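You operate a simulated robot arm through the tools that you are given. There is no shell and no other tool. Be economical: measure what you need, move in short steps, check, and stop when the job is done.

You are at the controls of a simulated robot arm. One attempt, no reset.

TASK
Lay the grey block in the holder, wipe off its smear, put it back and close the blue cover.
Fine: use the wiping pad and put it back.

Only the result counts: the job must be done as asked and must still hold three seconds after the hand-in. Knocking over, shifting, dropping, spilling or breaking anything else fails it. Lids that push on must go on centred and level and be pressed home; caps that screw on are set level and turned clockwise until they are tight.

THE ROBOT
A 7-joint arm with a two-finger parallel gripper, fixed in place. Base frame: the origin is at the foot of the arm, x ahead of it, y to its left, z up. Readings come in m, degrees, newtons and seconds.
With the tool pointing down near the work surface it reaches from about 0.24 to 0.68 m from the base axis. Its first joint turns from -66.0 to 66.0 degrees. Payload 2.4 kg.
Tool frame: the origin (TCP) lies between the finger pads and is the grasp point; the fingertips stand 0.03 m ahead of it; z points along the fingers, y is the line along which they close. The gripper opens to 0.094 m. The fingers are 0.028 m wide and 0.01 m thick; the gripper's body (0.05 by 0.096 m) begins 0.055 m behind the TCP.
Orientation is told as [roll, pitch, yaw] about the base's x, y, z axes, in that order, counted from this pose: with the fingers straight down and closing along the base's y, the tool's x points along the base's -x, its y along +y and its z along -z.

THE INTERFACE
- The arm moves only by the tool send_rows. Its arguments are lists of equal length, an entry for each row: "delta_pos": the shift along the tool's x, y, z in m, a list of three; "angular": the turn, a rotation vector about the tool's x, y, z in degrees, a list of three; "gripper": the gripper command, from -1 (shut) to 1 (fully open), values between in proportion. In form: {"delta_pos": [[tx, ty, tz], ...], "angular": [[wx, wy, wz], ...], "gripper": [gripper, ...]}. A call has 1 to 8 rows; each row shifts and turns the commanded pose from where the row before left it, along the tool's axes as they then stand. A row lasts 0.2 s, in which the tool goes at most 0.05 m and 8.6 degrees; a call with a longer step from one row to the next is refused whole, and so is a gripper value outside its range. A pose out of reach is approached as far as the arm can. The call stops where the force on the tool passes 70 N (or 10 N more than at its start, if that is more) or the arm is blocked; 0.2 s more then pass. The fingers move at their own pace (about 0.153 m/s each) and stop on an object; they squeeze with about 39 N. The grip force told is the motor's: it shows also when the fingers shut on nothing. Time passes only in rows, and 0.2 s behind the last, so rows that do not move let the fingers close. The reply holds the time, the measured pose of the TCP, the force on the tool along the base axes, the opening and the grip force, in the units named above and with some noise.
- Cameras (640 x 400 px; columns grow to the right, rows downward): "scene" is fixed at [0.0558, 0.5042, 1.432]; the picture's right is [-0.42, -0.91, 0.00], its down [-0.61, 0.28, -0.74] and it looks along [0.67, -0.31, -0.68] (base axes); focal length 346 px, centre (320, 200). "wrist" rides on the gripper at [0.076, 0.014, -0.102] in the tool frame; the picture's right is [-0.18, 0.98, 0.00], its down [-0.75, -0.14, -0.64] and it looks along [-0.63, -0.12, 0.77] (tool axes); focal length 243 px, centre (320, 200). There is no depth. A picture from a camera that has moved, and an enlarged one, comes with that camera's place and axes in the base frame and with its lens.
- snapshot(camera): a new picture of that camera. It takes no simulated time.
- zoom(camera, box): a new picture of the part [left, top, right, bottom] of that camera's present view, enlarged. It takes no simulated time.
- sign_off(): hands the job in; it is judged then, once.

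Go step by step. Nothing tells you positions but the pictures and the camera data: compare them with the known pose of the tool, close in by small moves and look again before you grip or let go. The budget is 120 turns and 64 pictures, counting those below and the enlarged ones. Unless the task says otherwise, let go and move clear before handing in, and close with one line.

The tools are called after "Request:" by a JSON object that holds its "op" and its "data". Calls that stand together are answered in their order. send_rows: Moves the arm, as the interface text tells. Its arguments: {"type":"object","properties":{"delta_pos":{"type":"array"},"angular":{"type":"array"},"gripper":{"type":"array"}},"required":["delta_pos","angular","gripper"]} The other tools are called the same way: snapshot (camera) takes a picture; zoom (camera, box) takes an enlarged picture of a part of a camera's view; sign_off () hands the job in.

At the start:

```text
clock: 0.0
tcp_pos: [0.2961, 0.264, 1.1469]
tool_rot: [0.0, 0.0, -0.2]
wrist_force: [-0.8, -0.7, 0.1]
width: 0.0939
grasp_force: 0.0
```

scene: 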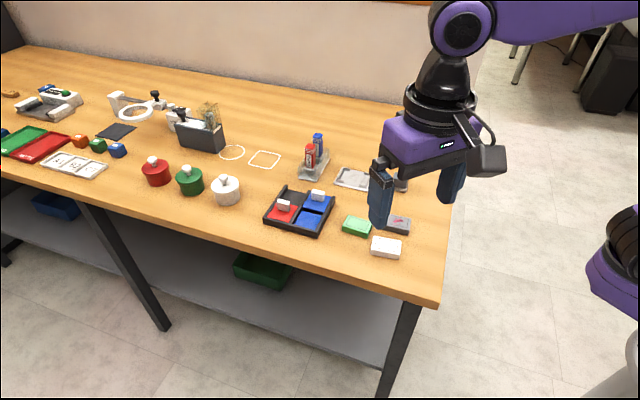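
wrist: 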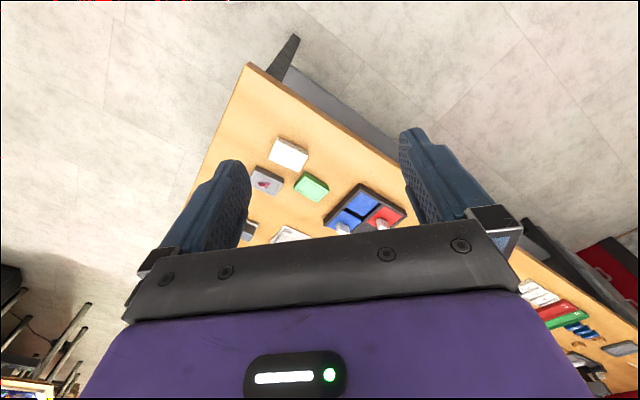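

I see a table with a tray with red/blue compartments and covers, grey block with a smear, green and white blocks and some holder. I zoom in to identify them.

Request:
{"op": "zoom", "data": {"camera": "scene", "box": [240, 120, 440, 270]}}

Request:
{"op": "zoom", "data": {"camera": "scene", "box": [0, 70, 260, 220]}}

Request:
{"op": "zoom", "data": {"camera": "wrist", "box": [220, 120, 420, 245]}}

```text
2.67 times, centred on (340, 195) of scene
camera zoom: at [0.0558, 0.5042, 1.432], right [-0.42, -0.91, 0.0], down [-0.61, 0.28, -0.74], along [0.67, -0.31, -0.68], focal length 922 px, centre (267, 213)
```

zoom: 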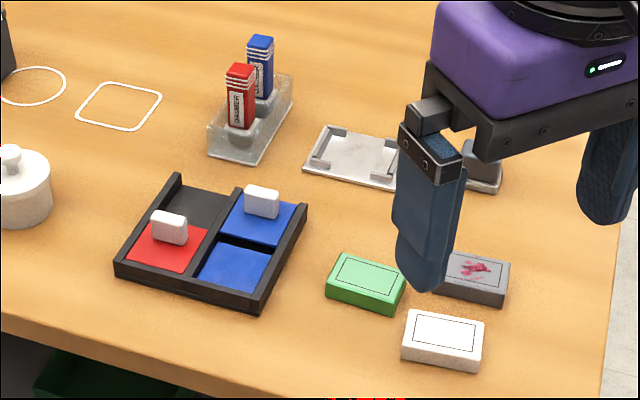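

```text
2.46 times, centred on (130, 145) of scene
camera zoom: at [0.0558, 0.5042, 1.432], right [-0.42, -0.91, 0.0], down [-0.61, 0.28, -0.74], along [0.67, -0.31, -0.68], focal length 851 px, centre (788, 335)
```

zoom: 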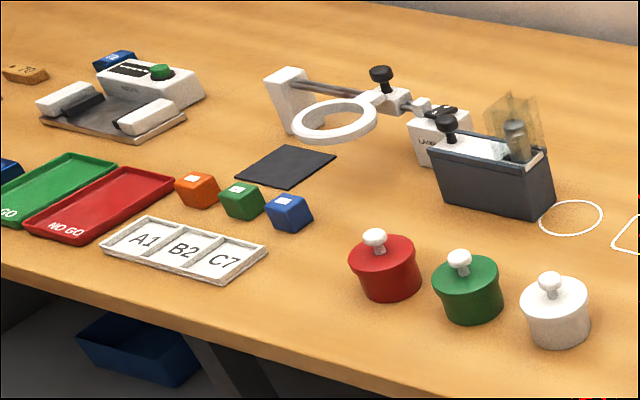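

```text
3.20 times, centred on (320, 182) of wrist
camera zoom: at [0.2196, 0.2787, 1.25], right [0.18, 0.98, 0.0], down [0.75, -0.14, 0.64], along [0.63, -0.12, -0.77], focal length 776 px, centre (320, 256)
```

zoom: 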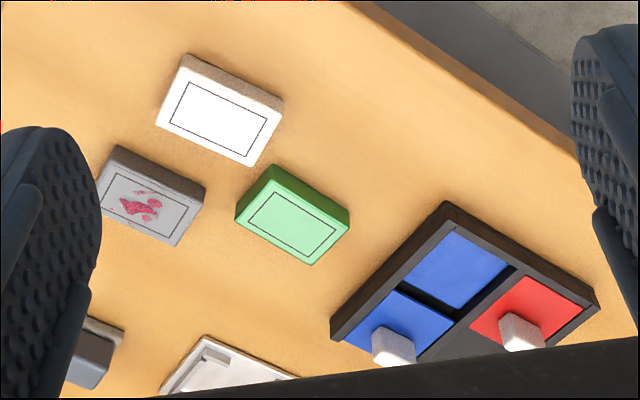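

I have a first idea: the tray is near (0.58,0.31), the grey block near (0.45,0.14), the holder near (0.64,0.14), and something dark near (0.57,0.05). I move the arm to see the holder area.

Request:
{"op": "send_rows", "data": {"delta_pos": [[-0.03, -0.035, 0], [-0.03, -0.035, 0], [-0.03, -0.035, 0], [0, 0, 0]], "angular": [[0, 0, 0], [0, 0, 0], [0, 0, 0], [0, 0, 0]], "gripper": [1, 1, 1, 1]}}

Request:
{"op": "snapshot", "data": {"camera": "wrist"}}

Request:
{"op": "snapshot", "data": {"camera": "scene"}}

```text
clock: 1.0
tcp_pos: [0.3865, 0.1582, 1.1481]
tool_rot: [0.0, 0.0, 0.0]
wrist_force: [0.5, -0.4, -0.2]
width: 0.0939
grasp_force: 0.1
```

```text
58 pictures are left
camera wrist: at [0.3099, 0.1733, 1.2509], right [0.18, 0.98, 0.0], down [0.75, -0.14, 0.64], along [0.63, -0.12, -0.77], focal length 243 px, centre (320, 200)
```

wrist: 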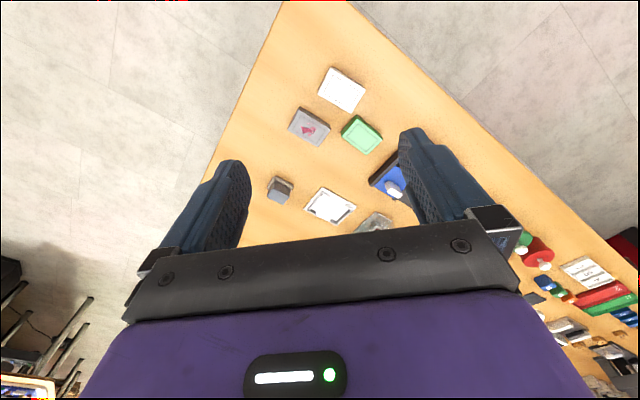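

```text
57 pictures are left
```

scene: 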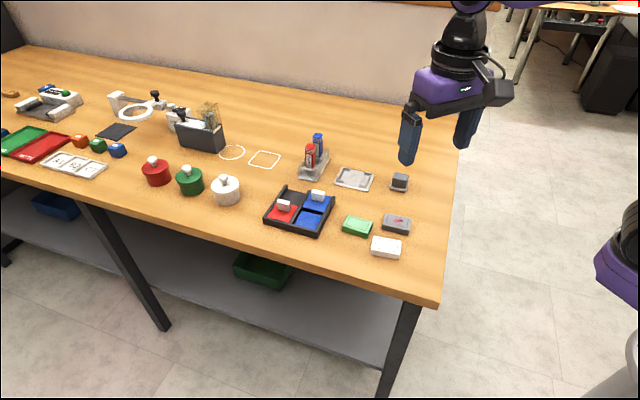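

Request:
{"op": "zoom", "data": {"camera": "scene", "box": [320, 150, 440, 270]}}

Request:
{"op": "zoom", "data": {"camera": "scene", "box": [250, 175, 350, 245]}}

Request:
{"op": "zoom", "data": {"camera": "wrist", "box": [240, 50, 400, 240]}}

```text
3.33 times, centred on (380, 210) of scene
camera zoom: at [0.0559, 0.5042, 1.432], right [-0.42, -0.91, 0.0], down [-0.61, 0.28, -0.74], along [0.67, -0.31, -0.68], focal length 1153 px, centre (120, 167)
```

zoom: 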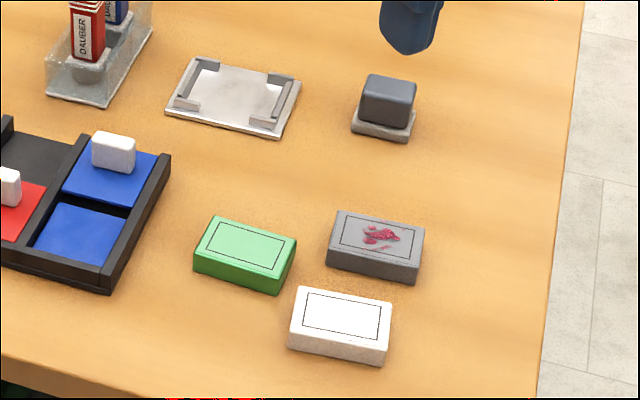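

```text
5.71 times, centred on (300, 210) of scene
camera zoom: at [0.0559, 0.5042, 1.432], right [-0.42, -0.91, 0.0], down [-0.61, 0.28, -0.74], along [0.67, -0.31, -0.68], focal length 1976 px, centre (434, 143)
```

zoom: 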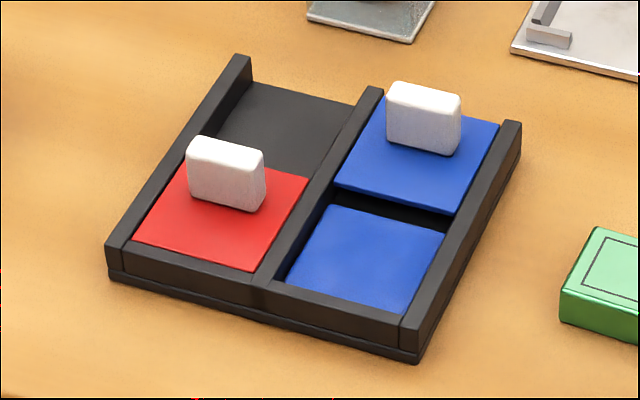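

```text
2.11 times, centred on (320, 145) of wrist
camera zoom: at [0.3099, 0.1733, 1.2509], right [0.18, 0.98, 0.0], down [0.75, -0.14, 0.64], along [0.63, -0.12, -0.77], focal length 511 px, centre (320, 316)
```

zoom: 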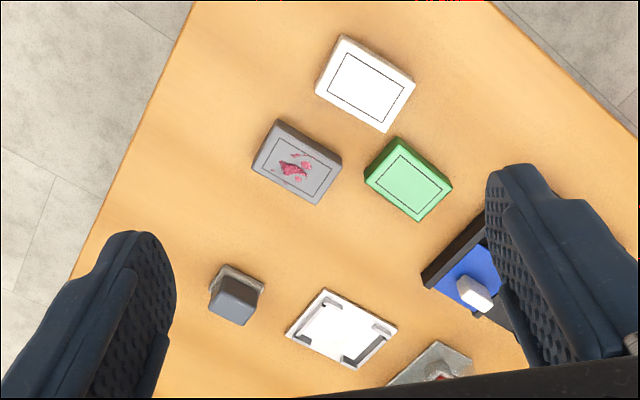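

The tray holds ink pads: the blue pad is open and its cover slides back along the lane. The wiping pad is the dark grip on a grey base. I move over the grey block and turn to its yaw, about 47°.

Request:
{"op": "send_rows", "data": {"delta_pos": [[-0.0204, -0.0085, 0.036], [-0.0204, -0.0085, 0.036], [-0.0204, -0.0085, 0.036], [-0.0204, -0.0085, 0.036], [0, 0, 0], [0, 0, 0], [0, 0, 0], [0, 0, 0]], "angular": [[0, 0, 0], [0, 0, 0], [0, 0, 0], [0, 0, 0], [0, 0, -7.8], [0, 0, -7.8], [0, 0, -7.8], [0, 0, -7.8]], "gripper": [1, 1, 1, 1, 0.3, 0.3, 0.3, 0.3]}}

Request:
{"op": "send_rows", "data": {"delta_pos": [[0, 0, 0], [0, 0, 0], [0, 0, 0]], "angular": [[0, 0, -7.8], [0, 0, -8], [0, 0, 0]], "gripper": [0.3, 0.3, 0.3]}}

Request:
{"op": "snapshot", "data": {"camera": "wrist"}}

```text
clock: 2.8
tcp_pos: [0.4685, 0.1254, 1.0043]
tool_rot: [-0.1, 0.0, 31.4]
wrist_force: [0.5, 0.1, -0.2]
width: 0.061
grasp_force: 0.1
```

```text
clock: 3.6
tcp_pos: [0.4677, 0.1252, 1.005]
tool_rot: [0.0, -0.1, 47.1]
wrist_force: [-1.2, 0.2, 0.5]
width: 0.0613
grasp_force: 0.0
```

```text
53 pictures are left
camera wrist: at [0.4053, 0.0791, 1.1066], right [-0.59, 0.8, 0.0], down [0.62, 0.46, 0.64], along [0.52, 0.38, -0.77], focal length 243 px, centre (320, 200)
```

wrist: 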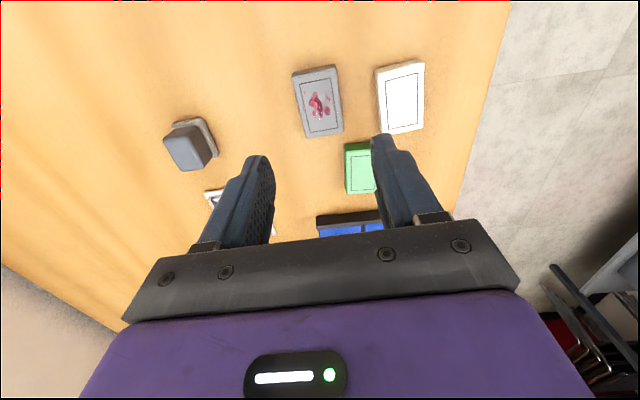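

The grey block lies almost exactly below the TCP. I zoom in to refine.

Request:
{"op": "zoom", "data": {"camera": "wrist", "box": [260, 50, 360, 150]}}

Request:
{"op": "zoom", "data": {"camera": "wrist", "box": [130, 100, 280, 200]}}

```text
4.00 times, centred on (310, 100) of wrist
camera zoom: at [0.4053, 0.0791, 1.1066], right [-0.59, 0.8, 0.0], down [0.62, 0.46, 0.64], along [0.52, 0.38, -0.77], focal length 970 px, centre (360, 600)
```

zoom: 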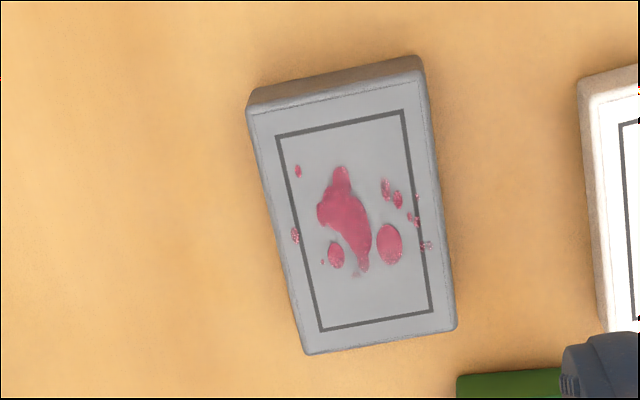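

```text
4.00 times, centred on (205, 150) of wrist
camera zoom: at [0.4053, 0.0791, 1.1066], right [-0.59, 0.8, 0.0], down [0.62, 0.46, 0.64], along [0.52, 0.38, -0.77], focal length 970 px, centre (780, 400)
```

zoom: 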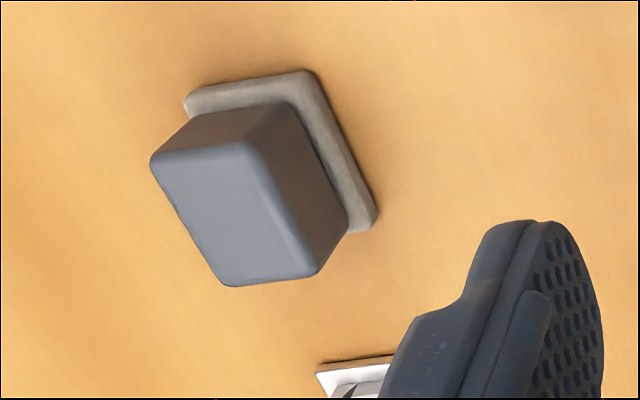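

The block is aligned with the tool within about 1° and 2 mm. I descend and grip it.

Request:
{"op": "send_rows", "data": {"delta_pos": [[-0.0016, -0.0012, 0.04], [0, 0, 0.04], [0, 0, 0.02], [0, 0, 0.01], [0, 0, 0]], "angular": [[0, 0, 0], [0, 0, 0], [0, 0, 0], [0, 0, 0], [0, 0, 0]], "gripper": [0.3, 0.3, 0.3, 0.3, 0.3]}}

Request:
{"op": "zoom", "data": {"camera": "scene", "box": [320, 150, 440, 270]}}

Request:
{"op": "snapshot", "data": {"camera": "wrist"}}

```text
clock: 4.8
tcp_pos: [0.4704, 0.1243, 0.8928]
tool_rot: [-0.1, 0.0, 47.0]
wrist_force: [-0.1, 0.1, 0.4]
width: 0.0611
grasp_force: 0.1
```

```text
3.33 times, centred on (380, 210) of scene
camera zoom: at [0.0558, 0.5042, 1.432], right [-0.42, -0.91, 0.0], down [-0.61, 0.28, -0.74], along [0.67, -0.31, -0.68], focal length 1153 px, centre (120, 167)
```

zoom: 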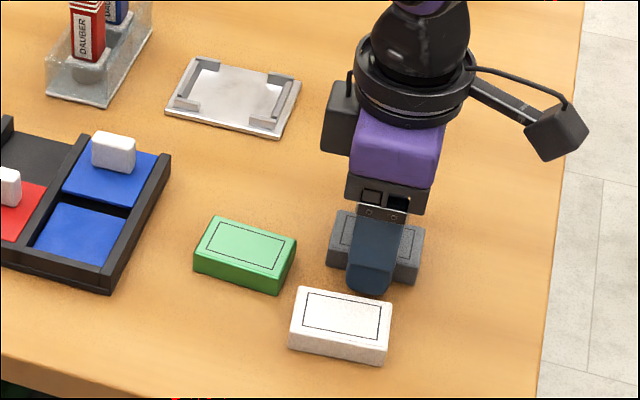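

```text
49 pictures are left
camera wrist: at [0.408, 0.0783, 0.9952], right [-0.59, 0.8, 0.0], down [0.62, 0.45, 0.64], along [0.52, 0.38, -0.77], focal length 243 px, centre (320, 200)
```

wrist: 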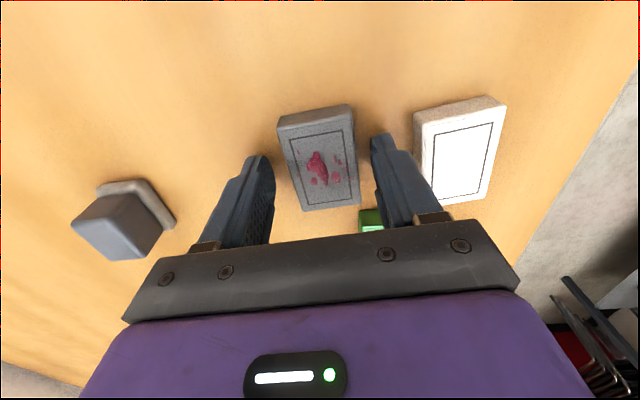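

The block is well centred between the fingers, so I close on it.

Request:
{"op": "send_rows", "data": {"delta_pos": [[0, 0.002, 0], [0, 0, 0], [0, 0, 0], [0, 0, 0]], "angular": [[0, 0, 0], [0, 0, 0], [0, 0, 0], [0, 0, 0]], "gripper": [0.3, -1, -1, -1]}}

Request:
{"op": "send_rows", "data": {"delta_pos": [[0, 0, -0.02], [0, 0, -0.03], [0, 0, -0.04], [0, 0, 0]], "angular": [[0, 0, 0], [0, 0, 0], [0, 0, 0], [0, 0, 0]], "gripper": [-1, -1, -1, -1]}}

Request:
{"op": "snapshot", "data": {"camera": "scene"}}

```text
clock: 5.8
tcp_pos: [0.4676, 0.1259, 0.8937]
tool_rot: [0.0, 0.0, 47.0]
wrist_force: [-0.1, 0.0, 0.4]
width: 0.0389
grasp_force: 39.0
```

```text
clock: 6.8
tcp_pos: [0.4675, 0.127, 0.9859]
tool_rot: [0.0, 0.0, 47.0]
wrist_force: [1.1, -0.3, -1.2]
width: 0.0385
grasp_force: 39.4
```

```text
48 pictures are left
```

scene: 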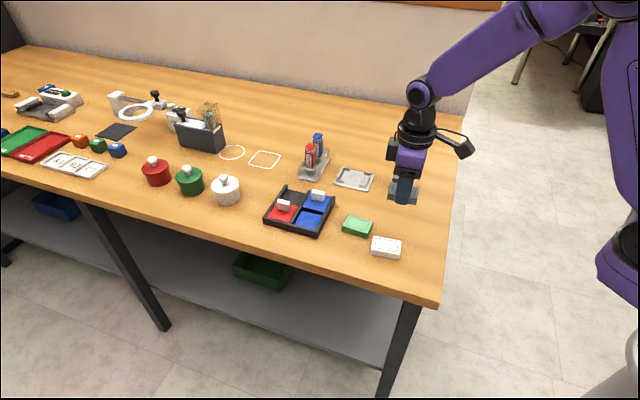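

The block is held (its home is TCP (0.468, 0.1255, 0.8935), yaw 47). I carry it over the holder and look.

Request:
{"op": "send_rows", "data": {"delta_pos": [[-0.0257, -0.0262, 0], [-0.0257, -0.0262, 0], [-0.0257, -0.0262, 0], [-0.0257, -0.0262, 0], [-0.0257, -0.0262, 0], [0, 0, 0]], "angular": [[0, 0, 0], [0, 0, 0], [0, 0, 0], [0, 0, 0], [0, 0, 0], [0, 0, 0]], "gripper": [-1, -1, -1, -1, -1, -1]}}

Request:
{"op": "snapshot", "data": {"camera": "wrist"}}

Request:
{"op": "zoom", "data": {"camera": "scene", "box": [320, 130, 440, 230]}}

```text
clock: 8.2
tcp_pos: [0.651, 0.1314, 0.9829]
tool_rot: [0.0, 0.1, 47.0]
wrist_force: [0.1, 0.5, -0.5]
width: 0.039
grasp_force: 39.3
```

```text
47 pictures are left
camera wrist: at [0.5884, 0.086, 1.0864], right [-0.59, 0.8, 0.0], down [0.62, 0.46, 0.64], along [0.52, 0.38, -0.77], focal length 243 px, centre (320, 200)
```

wrist: 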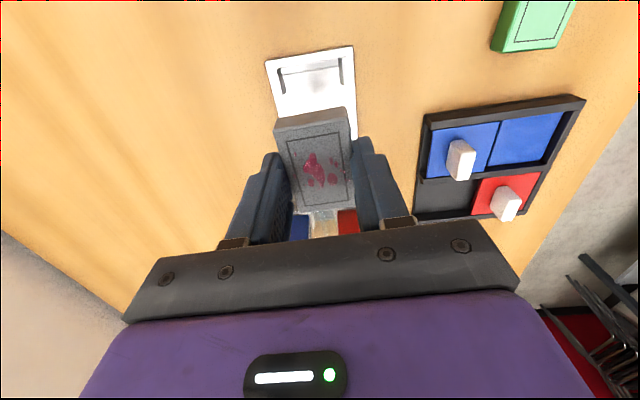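

```text
4.00 times, centred on (380, 180) of scene
camera zoom: at [0.0559, 0.5042, 1.432], right [-0.42, -0.91, 0.0], down [-0.61, 0.28, -0.74], along [0.67, -0.31, -0.68], focal length 1383 px, centre (80, 280)
```

zoom: 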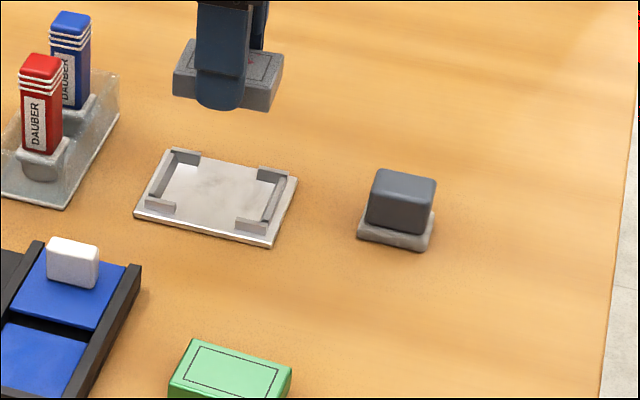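

I zoom the wrist view on the holder's visible end to locate it.

Request:
{"op": "zoom", "data": {"camera": "wrist", "box": [250, 30, 370, 230]}}

Request:
{"op": "zoom", "data": {"camera": "scene", "box": [325, 160, 385, 200]}}

```text
2.00 times, centred on (310, 130) of wrist
camera zoom: at [0.5884, 0.086, 1.0864], right [-0.59, 0.8, 0.0], down [0.62, 0.46, 0.64], along [0.52, 0.38, -0.77], focal length 485 px, centre (340, 340)
```

zoom: 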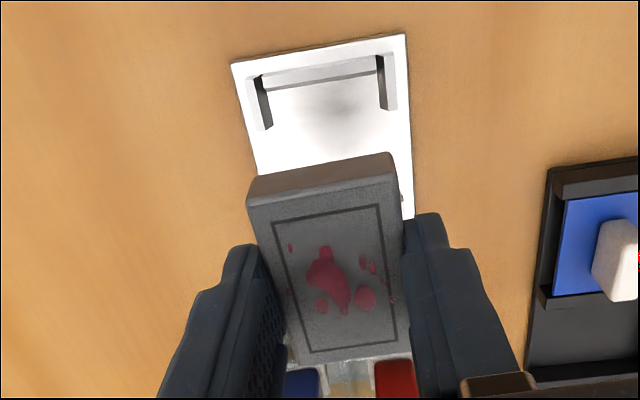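

```text
10.00 times, centred on (355, 180) of scene
camera zoom: at [0.0559, 0.5042, 1.432], right [-0.42, -0.91, 0.0], down [-0.61, 0.28, -0.74], along [0.67, -0.31, -0.68], focal length 3458 px, centre (-30, 400)
```

zoom: 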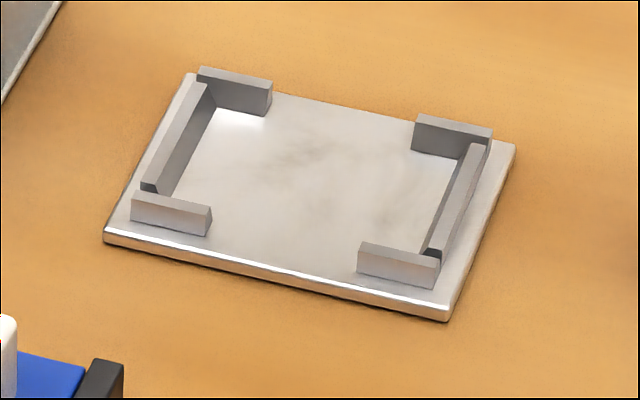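

The holder is turned about 45°, so I correct 2°, shift about 4 mm, go down to just above it and look again.

Request:
{"op": "send_rows", "data": {"delta_pos": [[-0.003, -0.0035, 0], [0, 0, 0.03], [0, 0, 0.028], [0, 0, 0]], "angular": [[0, 0, 2.1], [0, 0, 0], [0, 0, 0], [0, 0, 0]], "gripper": [-1, -1, -1, -1]}}

Request:
{"op": "zoom", "data": {"camera": "wrist", "box": [230, 50, 410, 240]}}

Request:
{"op": "zoom", "data": {"camera": "scene", "box": [325, 155, 385, 200]}}

```text
clock: 9.2
tcp_pos: [0.6572, 0.1309, 0.925]
tool_rot: [0.0, -0.1, 44.9]
wrist_force: [0.1, -0.5, -1.1]
width: 0.0386
grasp_force: 38.3
```

```text
2.11 times, centred on (320, 145) of wrist
camera zoom: at [0.5922, 0.0879, 1.0272], right [-0.56, 0.83, 0.0], down [0.63, 0.43, 0.64], along [0.53, 0.36, -0.77], focal length 511 px, centre (320, 316)
```

zoom: 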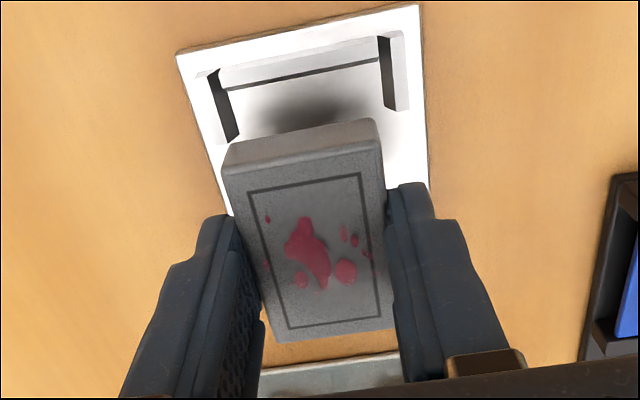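

```text
8.89 times, centred on (355, 178) of scene
camera zoom: at [0.0559, 0.5042, 1.432], right [-0.42, -0.91, 0.0], down [-0.61, 0.28, -0.74], along [0.67, -0.31, -0.68], focal length 3074 px, centre (9, 400)
```

zoom: 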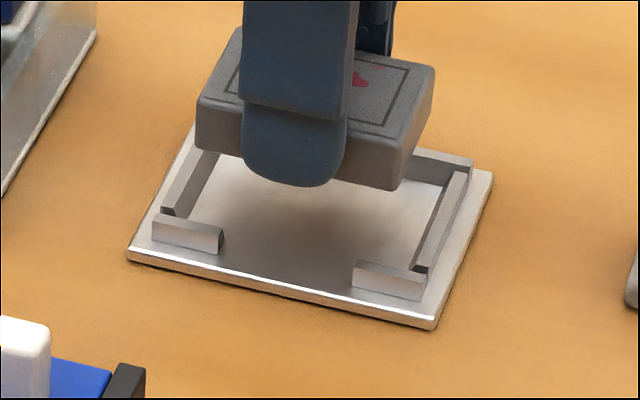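

Both views say to shift about +4 mm along tool x and +2.5 mm along y. I apply that, lower 12 mm and recheck.

Request:
{"op": "send_rows", "data": {"delta_pos": [[0.0042, 0.0025, 0], [0, 0, 0.012], [0, 0, 0]], "angular": [[0, 0, 0], [0, 0, 0], [0, 0, 0]], "gripper": [-1, -1, -1]}}

Request:
{"op": "zoom", "data": {"camera": "wrist", "box": [230, 50, 410, 240]}}

Request:
{"op": "zoom", "data": {"camera": "scene", "box": [325, 155, 385, 200]}}

```text
clock: 10.0
tcp_pos: [0.6513, 0.1293, 0.9134]
tool_rot: [0.0, -0.1, 44.9]
wrist_force: [0.3, 0.2, 0.2]
width: 0.0391
grasp_force: 38.8
```

```text
2.11 times, centred on (320, 145) of wrist
camera zoom: at [0.5878, 0.0863, 1.0165], right [-0.56, 0.83, 0.0], down [0.63, 0.43, 0.64], along [0.53, 0.36, -0.77], focal length 511 px, centre (320, 316)
```

zoom: 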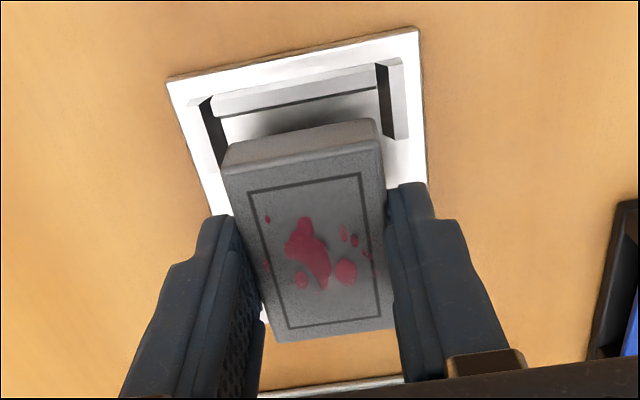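

```text
8.89 times, centred on (355, 178) of scene
camera zoom: at [0.0559, 0.5042, 1.432], right [-0.42, -0.91, 0.0], down [-0.61, 0.28, -0.74], along [0.67, -0.31, -0.68], focal length 3074 px, centre (9, 400)
```

zoom: 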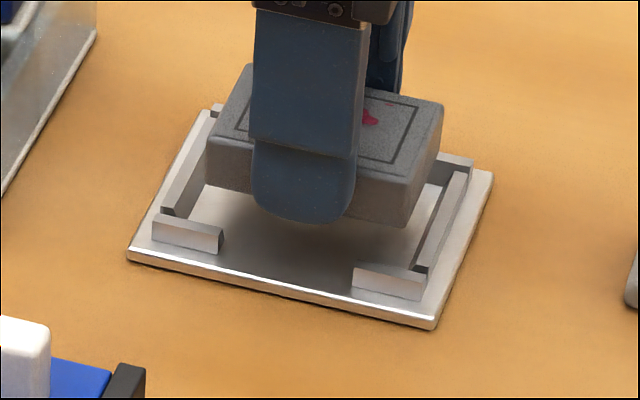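

Alignment looks good within about 1 mm. I lower toward the pocket.

Request:
{"op": "send_rows", "data": {"delta_pos": [[0, 0.001, 0.006], [0, 0, 0]], "angular": [[0, 0, 0], [0, 0, 0]], "gripper": [-1, -1]}}

Request:
{"op": "zoom", "data": {"camera": "wrist", "box": [230, 50, 410, 240]}}

Request:
{"op": "zoom", "data": {"camera": "scene", "box": [325, 155, 385, 200]}}

```text
clock: 10.6
tcp_pos: [0.6513, 0.1309, 0.9077]
tool_rot: [0.0, 0.1, 44.9]
wrist_force: [-0.7, -0.5, 0.2]
width: 0.0387
grasp_force: 39.1
```

```text
2.11 times, centred on (320, 145) of wrist
camera zoom: at [0.587, 0.0873, 1.0101], right [-0.56, 0.83, 0.0], down [0.63, 0.43, 0.64], along [0.53, 0.36, -0.77], focal length 511 px, centre (320, 316)
```

zoom: 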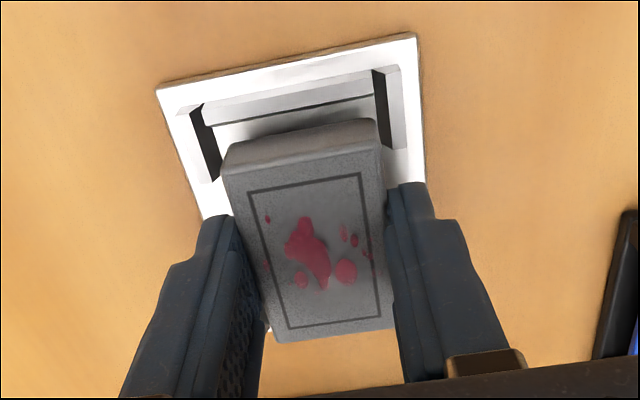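

```text
8.89 times, centred on (355, 178) of scene
camera zoom: at [0.0559, 0.5042, 1.432], right [-0.42, -0.91, 0.0], down [-0.61, 0.28, -0.74], along [0.67, -0.31, -0.68], focal length 3074 px, centre (9, 400)
```

zoom: 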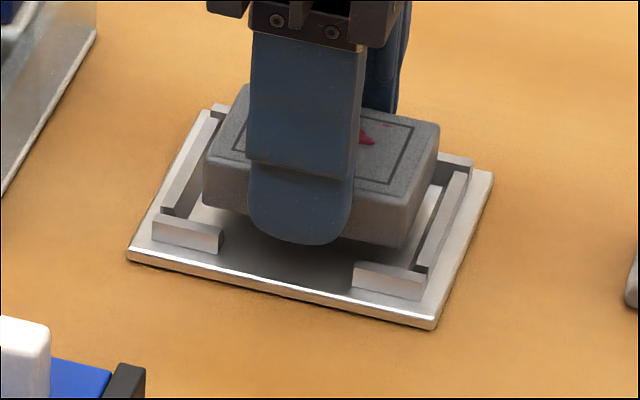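

I correct −1.8 mm in y and set the block down.

Request:
{"op": "send_rows", "data": {"delta_pos": [[0, -0.0018, 0], [0, 0, 0.004], [0, 0, 0.003], [0, 0, 0.002], [0, 0, 0]], "angular": [[0, 0, 0], [0, 0, 0], [0, 0, 0], [0, 0, 0], [0, 0, 0]], "gripper": [-1, -1, -1, -1, -1]}}

Request:
{"op": "zoom", "data": {"camera": "scene", "box": [325, 155, 385, 200]}}

```text
clock: 11.8
tcp_pos: [0.6512, 0.1308, 0.8974]
tool_rot: [0.0, 0.0, 45.0]
wrist_force: [0.2, -0.1, -0.9]
width: 0.0389
grasp_force: 39.1
```

```text
8.89 times, centred on (355, 178) of scene
camera zoom: at [0.0559, 0.5042, 1.432], right [-0.42, -0.91, 0.0], down [-0.61, 0.28, -0.74], along [0.67, -0.31, -0.68], focal length 3074 px, centre (9, 400)
```

zoom: 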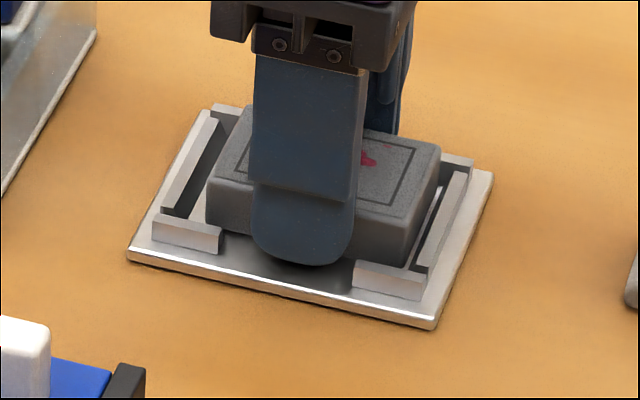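

It's in the pocket outline but not yet seated. I keep lowering gently.

Request:
{"op": "send_rows", "data": {"delta_pos": [[0, 0, 0.001], [0, 0, 0.001], [0, 0, 0.001], [0, 0, 0]], "angular": [[0, 0, 0], [0, 0, 0], [0, 0, 0], [0, 0, 0]], "gripper": [-1, -1, -1, -1]}}

Request:
{"op": "zoom", "data": {"camera": "scene", "box": [325, 155, 385, 200]}}

```text
clock: 12.8
tcp_pos: [0.6529, 0.1297, 0.8986]
tool_rot: [-0.2, -0.2, 44.9]
wrist_force: [-7.9, -2.4, 27.1]
width: 0.0389
grasp_force: 38.8
```

```text
8.89 times, centred on (355, 178) of scene
camera zoom: at [0.0551, 0.5041, 1.4321], right [-0.42, -0.91, 0.0], down [-0.61, 0.28, -0.74], along [0.67, -0.31, -0.68], focal length 3074 px, centre (9, 400)
```

zoom: 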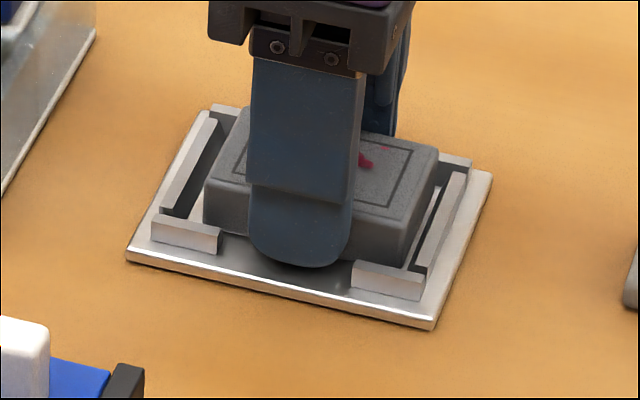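

It's resting on the floor of the holder (27 N upward). I relieve the push and open the fingers just enough.

Request:
{"op": "send_rows", "data": {"delta_pos": [[0, 0, -0.003], [0, 0, 0], [0, 0, 0], [0, 0, 0]], "angular": [[0, 0, 0], [0, 0, 0], [0, 0, 0], [0, 0, 0]], "gripper": [-1, -1, 0.15, 0.15]}}

Request:
{"op": "send_rows", "data": {"delta_pos": [[0, 0, -0.03], [0, 0, -0.04], [0, 0, -0.03], [0, 0, 0]], "angular": [[0, 0, 0], [0, 0, 0], [0, 0, 0], [0, 0, 0]], "gripper": [0.15, 0.15, 0.15, 0.15]}}

Request:
{"op": "zoom", "data": {"camera": "scene", "box": [325, 155, 385, 200]}}

Request:
{"op": "snapshot", "data": {"camera": "wrist"}}

```text
clock: 13.8
tcp_pos: [0.6515, 0.1283, 0.8989]
tool_rot: [0.0, 0.1, 44.9]
wrist_force: [-0.3, -0.2, 0.6]
width: 0.0542
grasp_force: 0.1
```

```text
clock: 14.8
tcp_pos: [0.6524, 0.1286, 0.9981]
tool_rot: [0.0, 0.0, 44.8]
wrist_force: [0.2, 0.2, -0.7]
width: 0.0544
grasp_force: 0.1
```

```text
8.89 times, centred on (355, 178) of scene
camera zoom: at [0.0558, 0.5042, 1.432], right [-0.42, -0.91, 0.0], down [-0.61, 0.28, -0.74], along [0.67, -0.31, -0.68], focal length 3074 px, centre (9, 400)
```

zoom: 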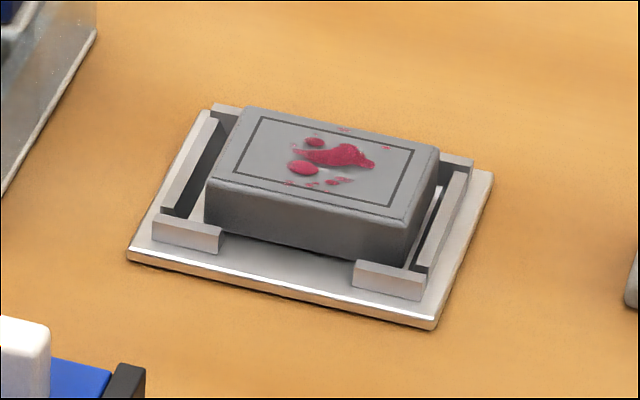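

```text
34 pictures are left
camera wrist: at [0.588, 0.0846, 1.1011], right [-0.56, 0.83, 0.0], down [0.63, 0.43, 0.64], along [0.53, 0.36, -0.77], focal length 243 px, centre (320, 200)
```

wrist: 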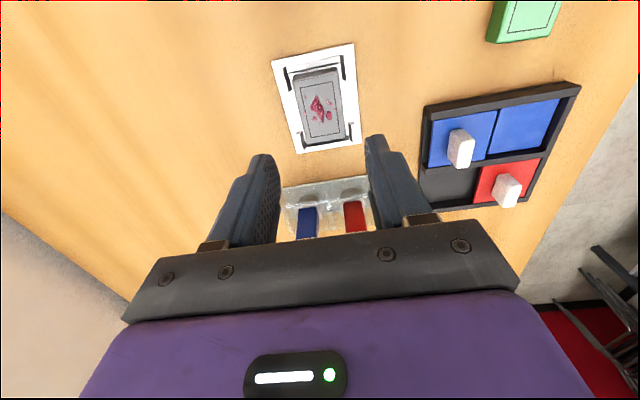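

The block looks laid in; I check it from above.

Request:
{"op": "zoom", "data": {"camera": "wrist", "box": [260, 30, 370, 170]}}

```text
2.86 times, centred on (315, 100) of wrist
camera zoom: at [0.588, 0.0846, 1.1011], right [-0.56, 0.83, 0.0], down [0.63, 0.43, 0.64], along [0.53, 0.36, -0.77], focal length 693 px, centre (334, 486)
```

zoom: 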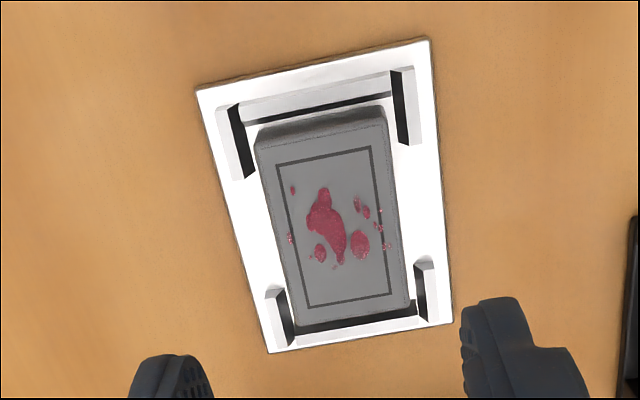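

The block lies flat within the holder. Now I go above the wiping pad, estimated at (0.577, 0.043).

Request:
{"op": "send_rows", "data": {"delta_pos": [[0.038, -0.0024, 0], [0.038, -0.0024, 0], [0.038, -0.0024, 0], [0, 0, 0]], "angular": [[0, 0, 0], [0, 0, 0], [0, 0, 0], [0, 0, 0]], "gripper": [0.15, 0.15, 0.15, 0.15]}}

Request:
{"op": "zoom", "data": {"camera": "wrist", "box": [260, 50, 380, 170]}}

```text
clock: 15.8
tcp_pos: [0.5746, 0.0445, 0.9989]
tool_rot: [0.1, 0.1, 44.9]
wrist_force: [-0.1, 0.2, -0.5]
width: 0.054
grasp_force: 0.0
```

```text
3.33 times, centred on (320, 110) of wrist
camera zoom: at [0.511, 0.0013, 1.1016], right [-0.56, 0.83, 0.0], down [0.63, 0.43, 0.64], along [0.53, 0.36, -0.77], focal length 809 px, centre (320, 500)
```

zoom: 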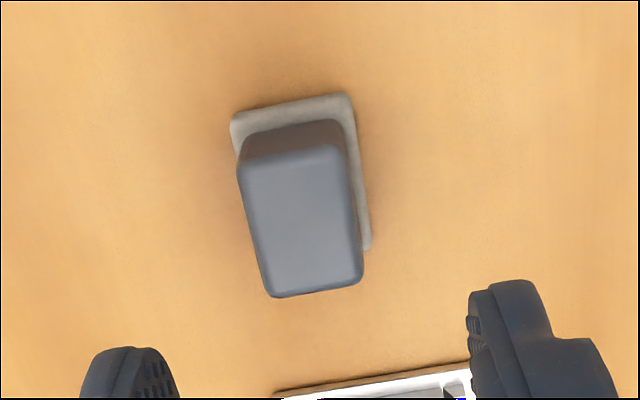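

The pad is aligned with the tool and 5 mm off in y. I correct, descend and check before closing.

Request:
{"op": "send_rows", "data": {"delta_pos": [[0, -0.0048, 0.03], [0, 0, 0.04], [0, 0, 0.026], [0, 0, 0]], "angular": [[0, 0, 0], [0, 0, 0], [0, 0, 0], [0, 0, 0]], "gripper": [0.15, 0.15, 0.15, 0.15]}}

Request:
{"op": "snapshot", "data": {"camera": "wrist"}}

Request:
{"op": "zoom", "data": {"camera": "scene", "box": [360, 150, 440, 210]}}

```text
clock: 16.8
tcp_pos: [0.5778, 0.0408, 0.9022]
tool_rot: [-0.1, 0.0, 44.8]
wrist_force: [0.1, 0.0, 0.1]
width: 0.054
grasp_force: 0.0
```

```text
31 pictures are left
camera wrist: at [0.5135, -0.0017, 1.0033], right [-0.56, 0.83, 0.0], down [0.63, 0.43, 0.64], along [0.53, 0.36, -0.77], focal length 243 px, centre (320, 200)
```

wrist: 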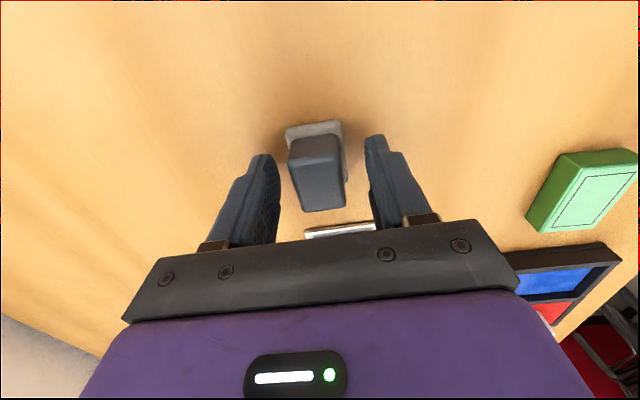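

```text
6.67 times, centred on (400, 180) of scene
camera zoom: at [0.0558, 0.5042, 1.432], right [-0.42, -0.91, 0.0], down [-0.61, 0.28, -0.74], along [0.67, -0.31, -0.68], focal length 2306 px, centre (-213, 333)
```

zoom: 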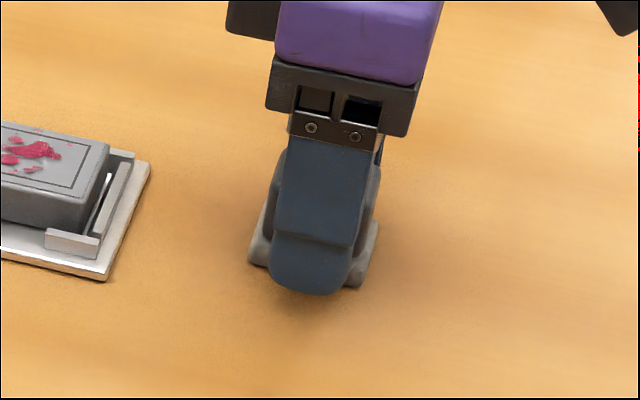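

Centred. I raise 3 mm to clear the pad's base and close.

Request:
{"op": "send_rows", "data": {"delta_pos": [[0, 0, -0.003], [0, 0, 0], [0, 0, 0], [0, 0, 0]], "angular": [[0, 0, 0], [0, 0, 0], [0, 0, 0], [0, 0, 0]], "gripper": [0.15, -1, -1, -1]}}

Request:
{"op": "send_rows", "data": {"delta_pos": [[0, 0, -0.015], [0, 0, -0.025], [0, 0, 0]], "angular": [[0, 0, 0], [0, 0, 0], [0, 0, 0]], "gripper": [-1, -1, -1]}}

Request:
{"op": "zoom", "data": {"camera": "scene", "box": [360, 150, 440, 210]}}

```text
clock: 17.8
tcp_pos: [0.5772, 0.0415, 0.9042]
tool_rot: [0.0, 0.0, 45.0]
wrist_force: [-0.6, 0.1, 1.0]
width: 0.0265
grasp_force: 39.1
```

```text
clock: 18.6
tcp_pos: [0.5783, 0.0404, 0.9466]
tool_rot: [0.0, 0.0, 44.8]
wrist_force: [-0.2, -0.2, 0.4]
width: 0.0269
grasp_force: 38.8
```

```text
6.67 times, centred on (400, 180) of scene
camera zoom: at [0.0559, 0.5042, 1.432], right [-0.42, -0.91, 0.0], down [-0.61, 0.28, -0.74], along [0.67, -0.31, -0.68], focal length 2306 px, centre (-213, 333)
```

zoom: 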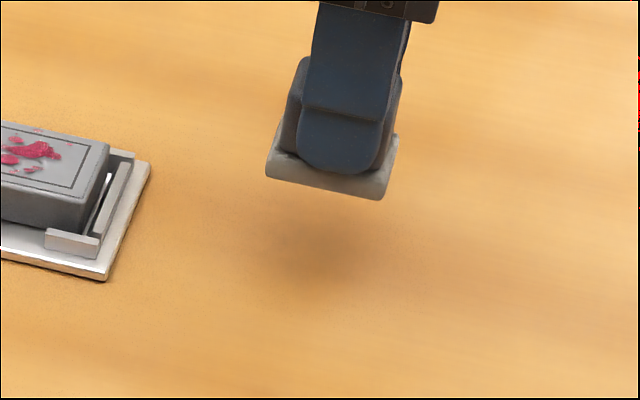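

The pad came up whole (home: TCP (0.5776, 0.0411, 0.9045), yaw 45). I bring it over the block at (0.654, 0.130).

Request:
{"op": "send_rows", "data": {"delta_pos": [[0, 0, -0.02], [-0.039, 0.0033, 0], [-0.039, 0.0033, 0], [-0.039, 0.0033, 0], [0, 0, 0.02], [0, 0, 0]], "angular": [[0, 0, 0], [0, 0, 0], [0, 0, 0], [0, 0, 0], [0, 0, 0], [0, 0, 0]], "gripper": [-1, -1, -1, -1, -1, -1]}}

Request:
{"op": "zoom", "data": {"camera": "scene", "box": [325, 150, 385, 200]}}

```text
clock: 20.0
tcp_pos: [0.6563, 0.1294, 0.945]
tool_rot: [0.1, 0.0, 45.0]
wrist_force: [0.1, -0.2, -0.2]
width: 0.027
grasp_force: 39.3
```

```text
8.00 times, centred on (355, 175) of scene
camera zoom: at [0.0558, 0.5042, 1.432], right [-0.42, -0.91, 0.0], down [-0.61, 0.28, -0.74], along [0.67, -0.31, -0.68], focal length 2767 px, centre (40, 400)
```

zoom: 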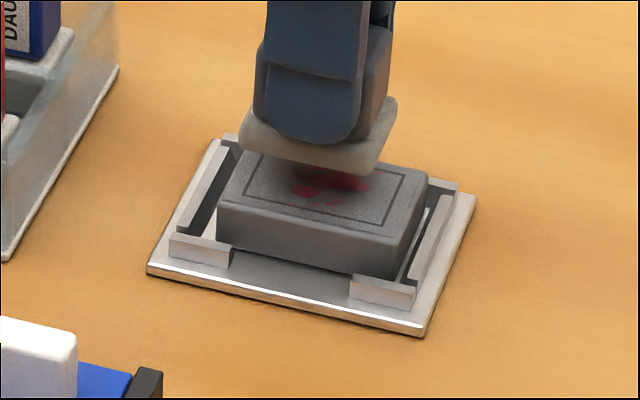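

The pad hovers over the smear. I lower to a light contact.

Request:
{"op": "send_rows", "data": {"delta_pos": [[0, 0, 0.01], [0, 0, 0.003], [0, 0, 0.002], [0, 0, 0.001], [0, 0, 0]], "angular": [[0, 0, 0], [0, 0, 0], [0, 0, 0], [0, 0, 0], [0, 0, 0]], "gripper": [-1, -1, -1, -1, -1]}}

```text
clock: 21.2
tcp_pos: [0.655, 0.1297, 0.9298]
tool_rot: [0.0, 0.0, 44.9]
wrist_force: [0.9, 0.2, -0.6]
width: 0.0267
grasp_force: 38.8
```

Request:
{"op": "send_rows", "data": {"delta_pos": [[0, 0, 0.001], [0, 0, 0.001], [0, 0, 0.001], [0, 0, 0]], "angular": [[0, 0, 0], [0, 0, 0], [0, 0, 0], [0, 0, 0]], "gripper": [-1, -1, -1, -1]}}

```text
clock: 22.2
tcp_pos: [0.6553, 0.1292, 0.9265]
tool_rot: [-0.1, 0.0, 44.9]
wrist_force: [-3.4, -0.1, 15.3]
width: 0.027
grasp_force: 39.2
```

Contact at about 15 N. I wipe with short strokes along and across the block.

Request:
{"op": "send_rows", "data": {"delta_pos": [[0.012, 0, 0], [-0.012, 0, 0], [-0.012, 0, 0], [0.012, 0, 0], [0.012, 0, 0], [-0.012, 0, 0], [-0.012, 0, 0], [0.012, 0, 0]], "angular": [[0, 0, 0], [0, 0, 0], [0, 0, 0], [0, 0, 0], [0, 0, 0], [0, 0, 0], [0, 0, 0], [0, 0, 0]], "gripper": [-1, -1, -1, -1, -1, -1, -1, -1]}}

Request:
{"op": "send_rows", "data": {"delta_pos": [[0, 0.007, 0], [0.012, 0, 0], [-0.024, 0, 0], [0.012, 0, 0], [0, -0.014, 0], [0.012, 0, 0], [-0.024, 0, 0], [0.012, 0.007, 0]], "angular": [[0, 0, 0], [0, 0, 0], [0, 0, 0], [0, 0, 0], [0, 0, 0], [0, 0, 0], [0, 0, 0], [0, 0, 0]], "gripper": [-1, -1, -1, -1, -1, -1, -1, -1]}}

Request:
{"op": "send_rows", "data": {"delta_pos": [[0, 0, -0.02], [0, 0, -0.03], [0.03, 0, 0], [0.03, 0, 0], [0, 0, 0]], "angular": [[0, 0, 0], [0, 0, 0], [0, 0, 0], [0, 0, 0], [0, 0, 0]], "gripper": [-1, -1, -1, -1, -1]}}

Request:
{"op": "zoom", "data": {"camera": "scene", "box": [325, 150, 385, 200]}}

```text
clock: 24.0
tcp_pos: [0.6552, 0.1313, 0.9261]
tool_rot: [0.1, -0.2, 45.0]
wrist_force: [4.2, 4.6, 12.2]
width: 0.0269
grasp_force: 39.0
```

```text
clock: 25.8
tcp_pos: [0.6576, 0.1288, 0.9265]
tool_rot: [-0.1, -0.2, 45.0]
wrist_force: [6.1, 1.2, 13.3]
width: 0.0271
grasp_force: 39.1
```

```text
clock: 27.0
tcp_pos: [0.6133, 0.0865, 0.9747]
tool_rot: [-0.1, 0.0, 45.0]
wrist_force: [0.1, -0.2, -0.9]
width: 0.0267
grasp_force: 38.8
```

```text
8.00 times, centred on (355, 175) of scene
camera zoom: at [0.0559, 0.5042, 1.432], right [-0.42, -0.91, 0.0], down [-0.61, 0.28, -0.74], along [0.67, -0.31, -0.68], focal length 2767 px, centre (40, 400)
```

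zoom: 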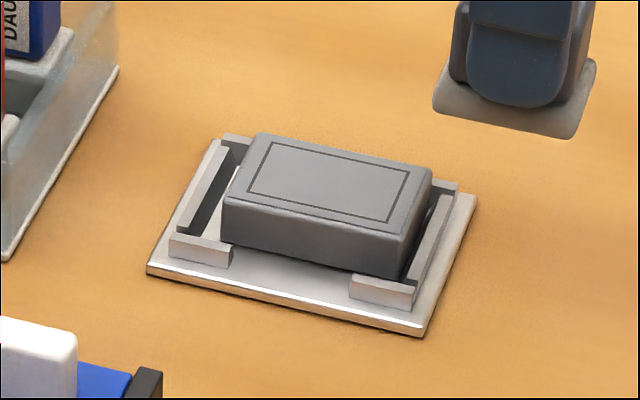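

The smear is gone. I carry the pad back to where it came from.

Request:
{"op": "send_rows", "data": {"delta_pos": [[0.0285, -0.0048, 0], [0.0285, -0.0048, 0], [0, 0, 0.03], [0, 0, 0.03], [0, 0, 0.007], [0, 0, 0]], "angular": [[0, 0, 0], [0, 0, 0], [0, 0, 0], [0, 0, 0], [0, 0, 0], [0, 0, 0]], "gripper": [-1, -1, -1, -1, -1, -1]}}

Request:
{"op": "zoom", "data": {"camera": "scene", "box": [360, 150, 440, 210]}}

```text
clock: 28.4
tcp_pos: [0.5783, 0.0404, 0.9083]
tool_rot: [-0.1, 0.0, 45.0]
wrist_force: [-0.2, -0.7, -1.0]
width: 0.0267
grasp_force: 39.0
```

```text
6.67 times, centred on (400, 180) of scene
camera zoom: at [0.0559, 0.5042, 1.432], right [-0.42, -0.91, 0.0], down [-0.61, 0.28, -0.74], along [0.67, -0.31, -0.68], focal length 2306 px, centre (-213, 333)
```

zoom: 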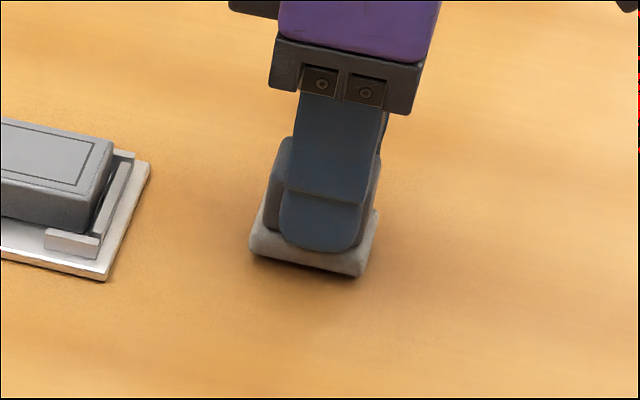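

Nearly there, right over the old spot. I lower the last few millimetres to contact.

Request:
{"op": "send_rows", "data": {"delta_pos": [[0, 0, 0.002], [0, 0, 0.001], [0, 0, 0.001], [0, 0, 0]], "angular": [[0, 0, 0], [0, 0, 0], [0, 0, 0], [0, 0, 0]], "gripper": [-1, -1, -1, -1]}}

```text
clock: 29.4
tcp_pos: [0.579, 0.0412, 0.906]
tool_rot: [-0.1, 0.1, 44.9]
wrist_force: [-0.1, 0.0, -0.7]
width: 0.0269
grasp_force: 38.9
```

Request:
{"op": "send_rows", "data": {"delta_pos": [[0, 0, 0.001], [0, 0, 0.0005], [0, 0, 0]], "angular": [[0, 0, 0], [0, 0, 0], [0, 0, 0]], "gripper": [-1, -1, -1]}}

```text
clock: 30.2
tcp_pos: [0.5779, 0.0412, 0.9029]
tool_rot: [0.0, 0.0, 44.9]
wrist_force: [-0.4, 0.5, 3.1]
width: 0.0268
grasp_force: 39.3
```

Contact felt. I release and rise.

Request:
{"op": "send_rows", "data": {"delta_pos": [[0, 0, 0], [0, 0, 0], [0, 0, -0.03], [0, 0, -0.04], [0, 0, -0.03], [0, 0, 0]], "angular": [[0, 0, 0], [0, 0, 0], [0, 0, 0], [0, 0, 0], [0, 0, 0], [0, 0, 0]], "gripper": [0.15, 0.15, 0.15, 0.15, 0.15, 0.15]}}

Request:
{"op": "send_rows", "data": {"delta_pos": [[-0.038, 0.0033, 0], [-0.038, 0.0033, 0], [-0.038, 0.0033, 0], [0, 0, 0]], "angular": [[0, 0, 0], [0, 0, 0], [0, 0, 0], [0, 0, 0]], "gripper": [0.15, 0.15, 0.15, 0.15]}}

Request:
{"op": "zoom", "data": {"camera": "wrist", "box": [260, 30, 370, 170]}}

Request:
{"op": "zoom", "data": {"camera": "scene", "box": [360, 150, 440, 210]}}

```text
clock: 31.6
tcp_pos: [0.5796, 0.0398, 1.0035]
tool_rot: [0.1, 0.0, 45.0]
wrist_force: [0.0, 0.1, 0.0]
width: 0.054
grasp_force: 0.0
```

```text
clock: 32.6
tcp_pos: [0.6502, 0.1284, 1.001]
tool_rot: [0.0, 0.0, 44.8]
wrist_force: [0.5, 0.9, 0.4]
width: 0.0542
grasp_force: 0.0
```

```text
2.86 times, centred on (315, 100) of wrist
camera zoom: at [0.5872, 0.0858, 1.1049], right [-0.56, 0.83, 0.0], down [0.63, 0.43, 0.64], along [0.53, 0.36, -0.77], focal length 693 px, centre (334, 486)
```

zoom: 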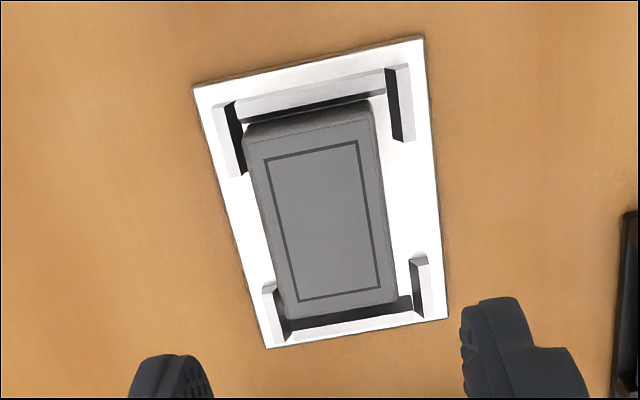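

```text
6.67 times, centred on (400, 180) of scene
camera zoom: at [0.0558, 0.5043, 1.432], right [-0.42, -0.91, 0.0], down [-0.61, 0.28, -0.74], along [0.67, -0.31, -0.68], focal length 2306 px, centre (-213, 333)
```

zoom: 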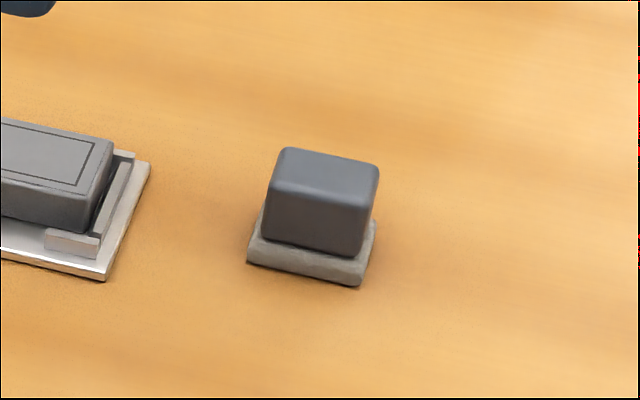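

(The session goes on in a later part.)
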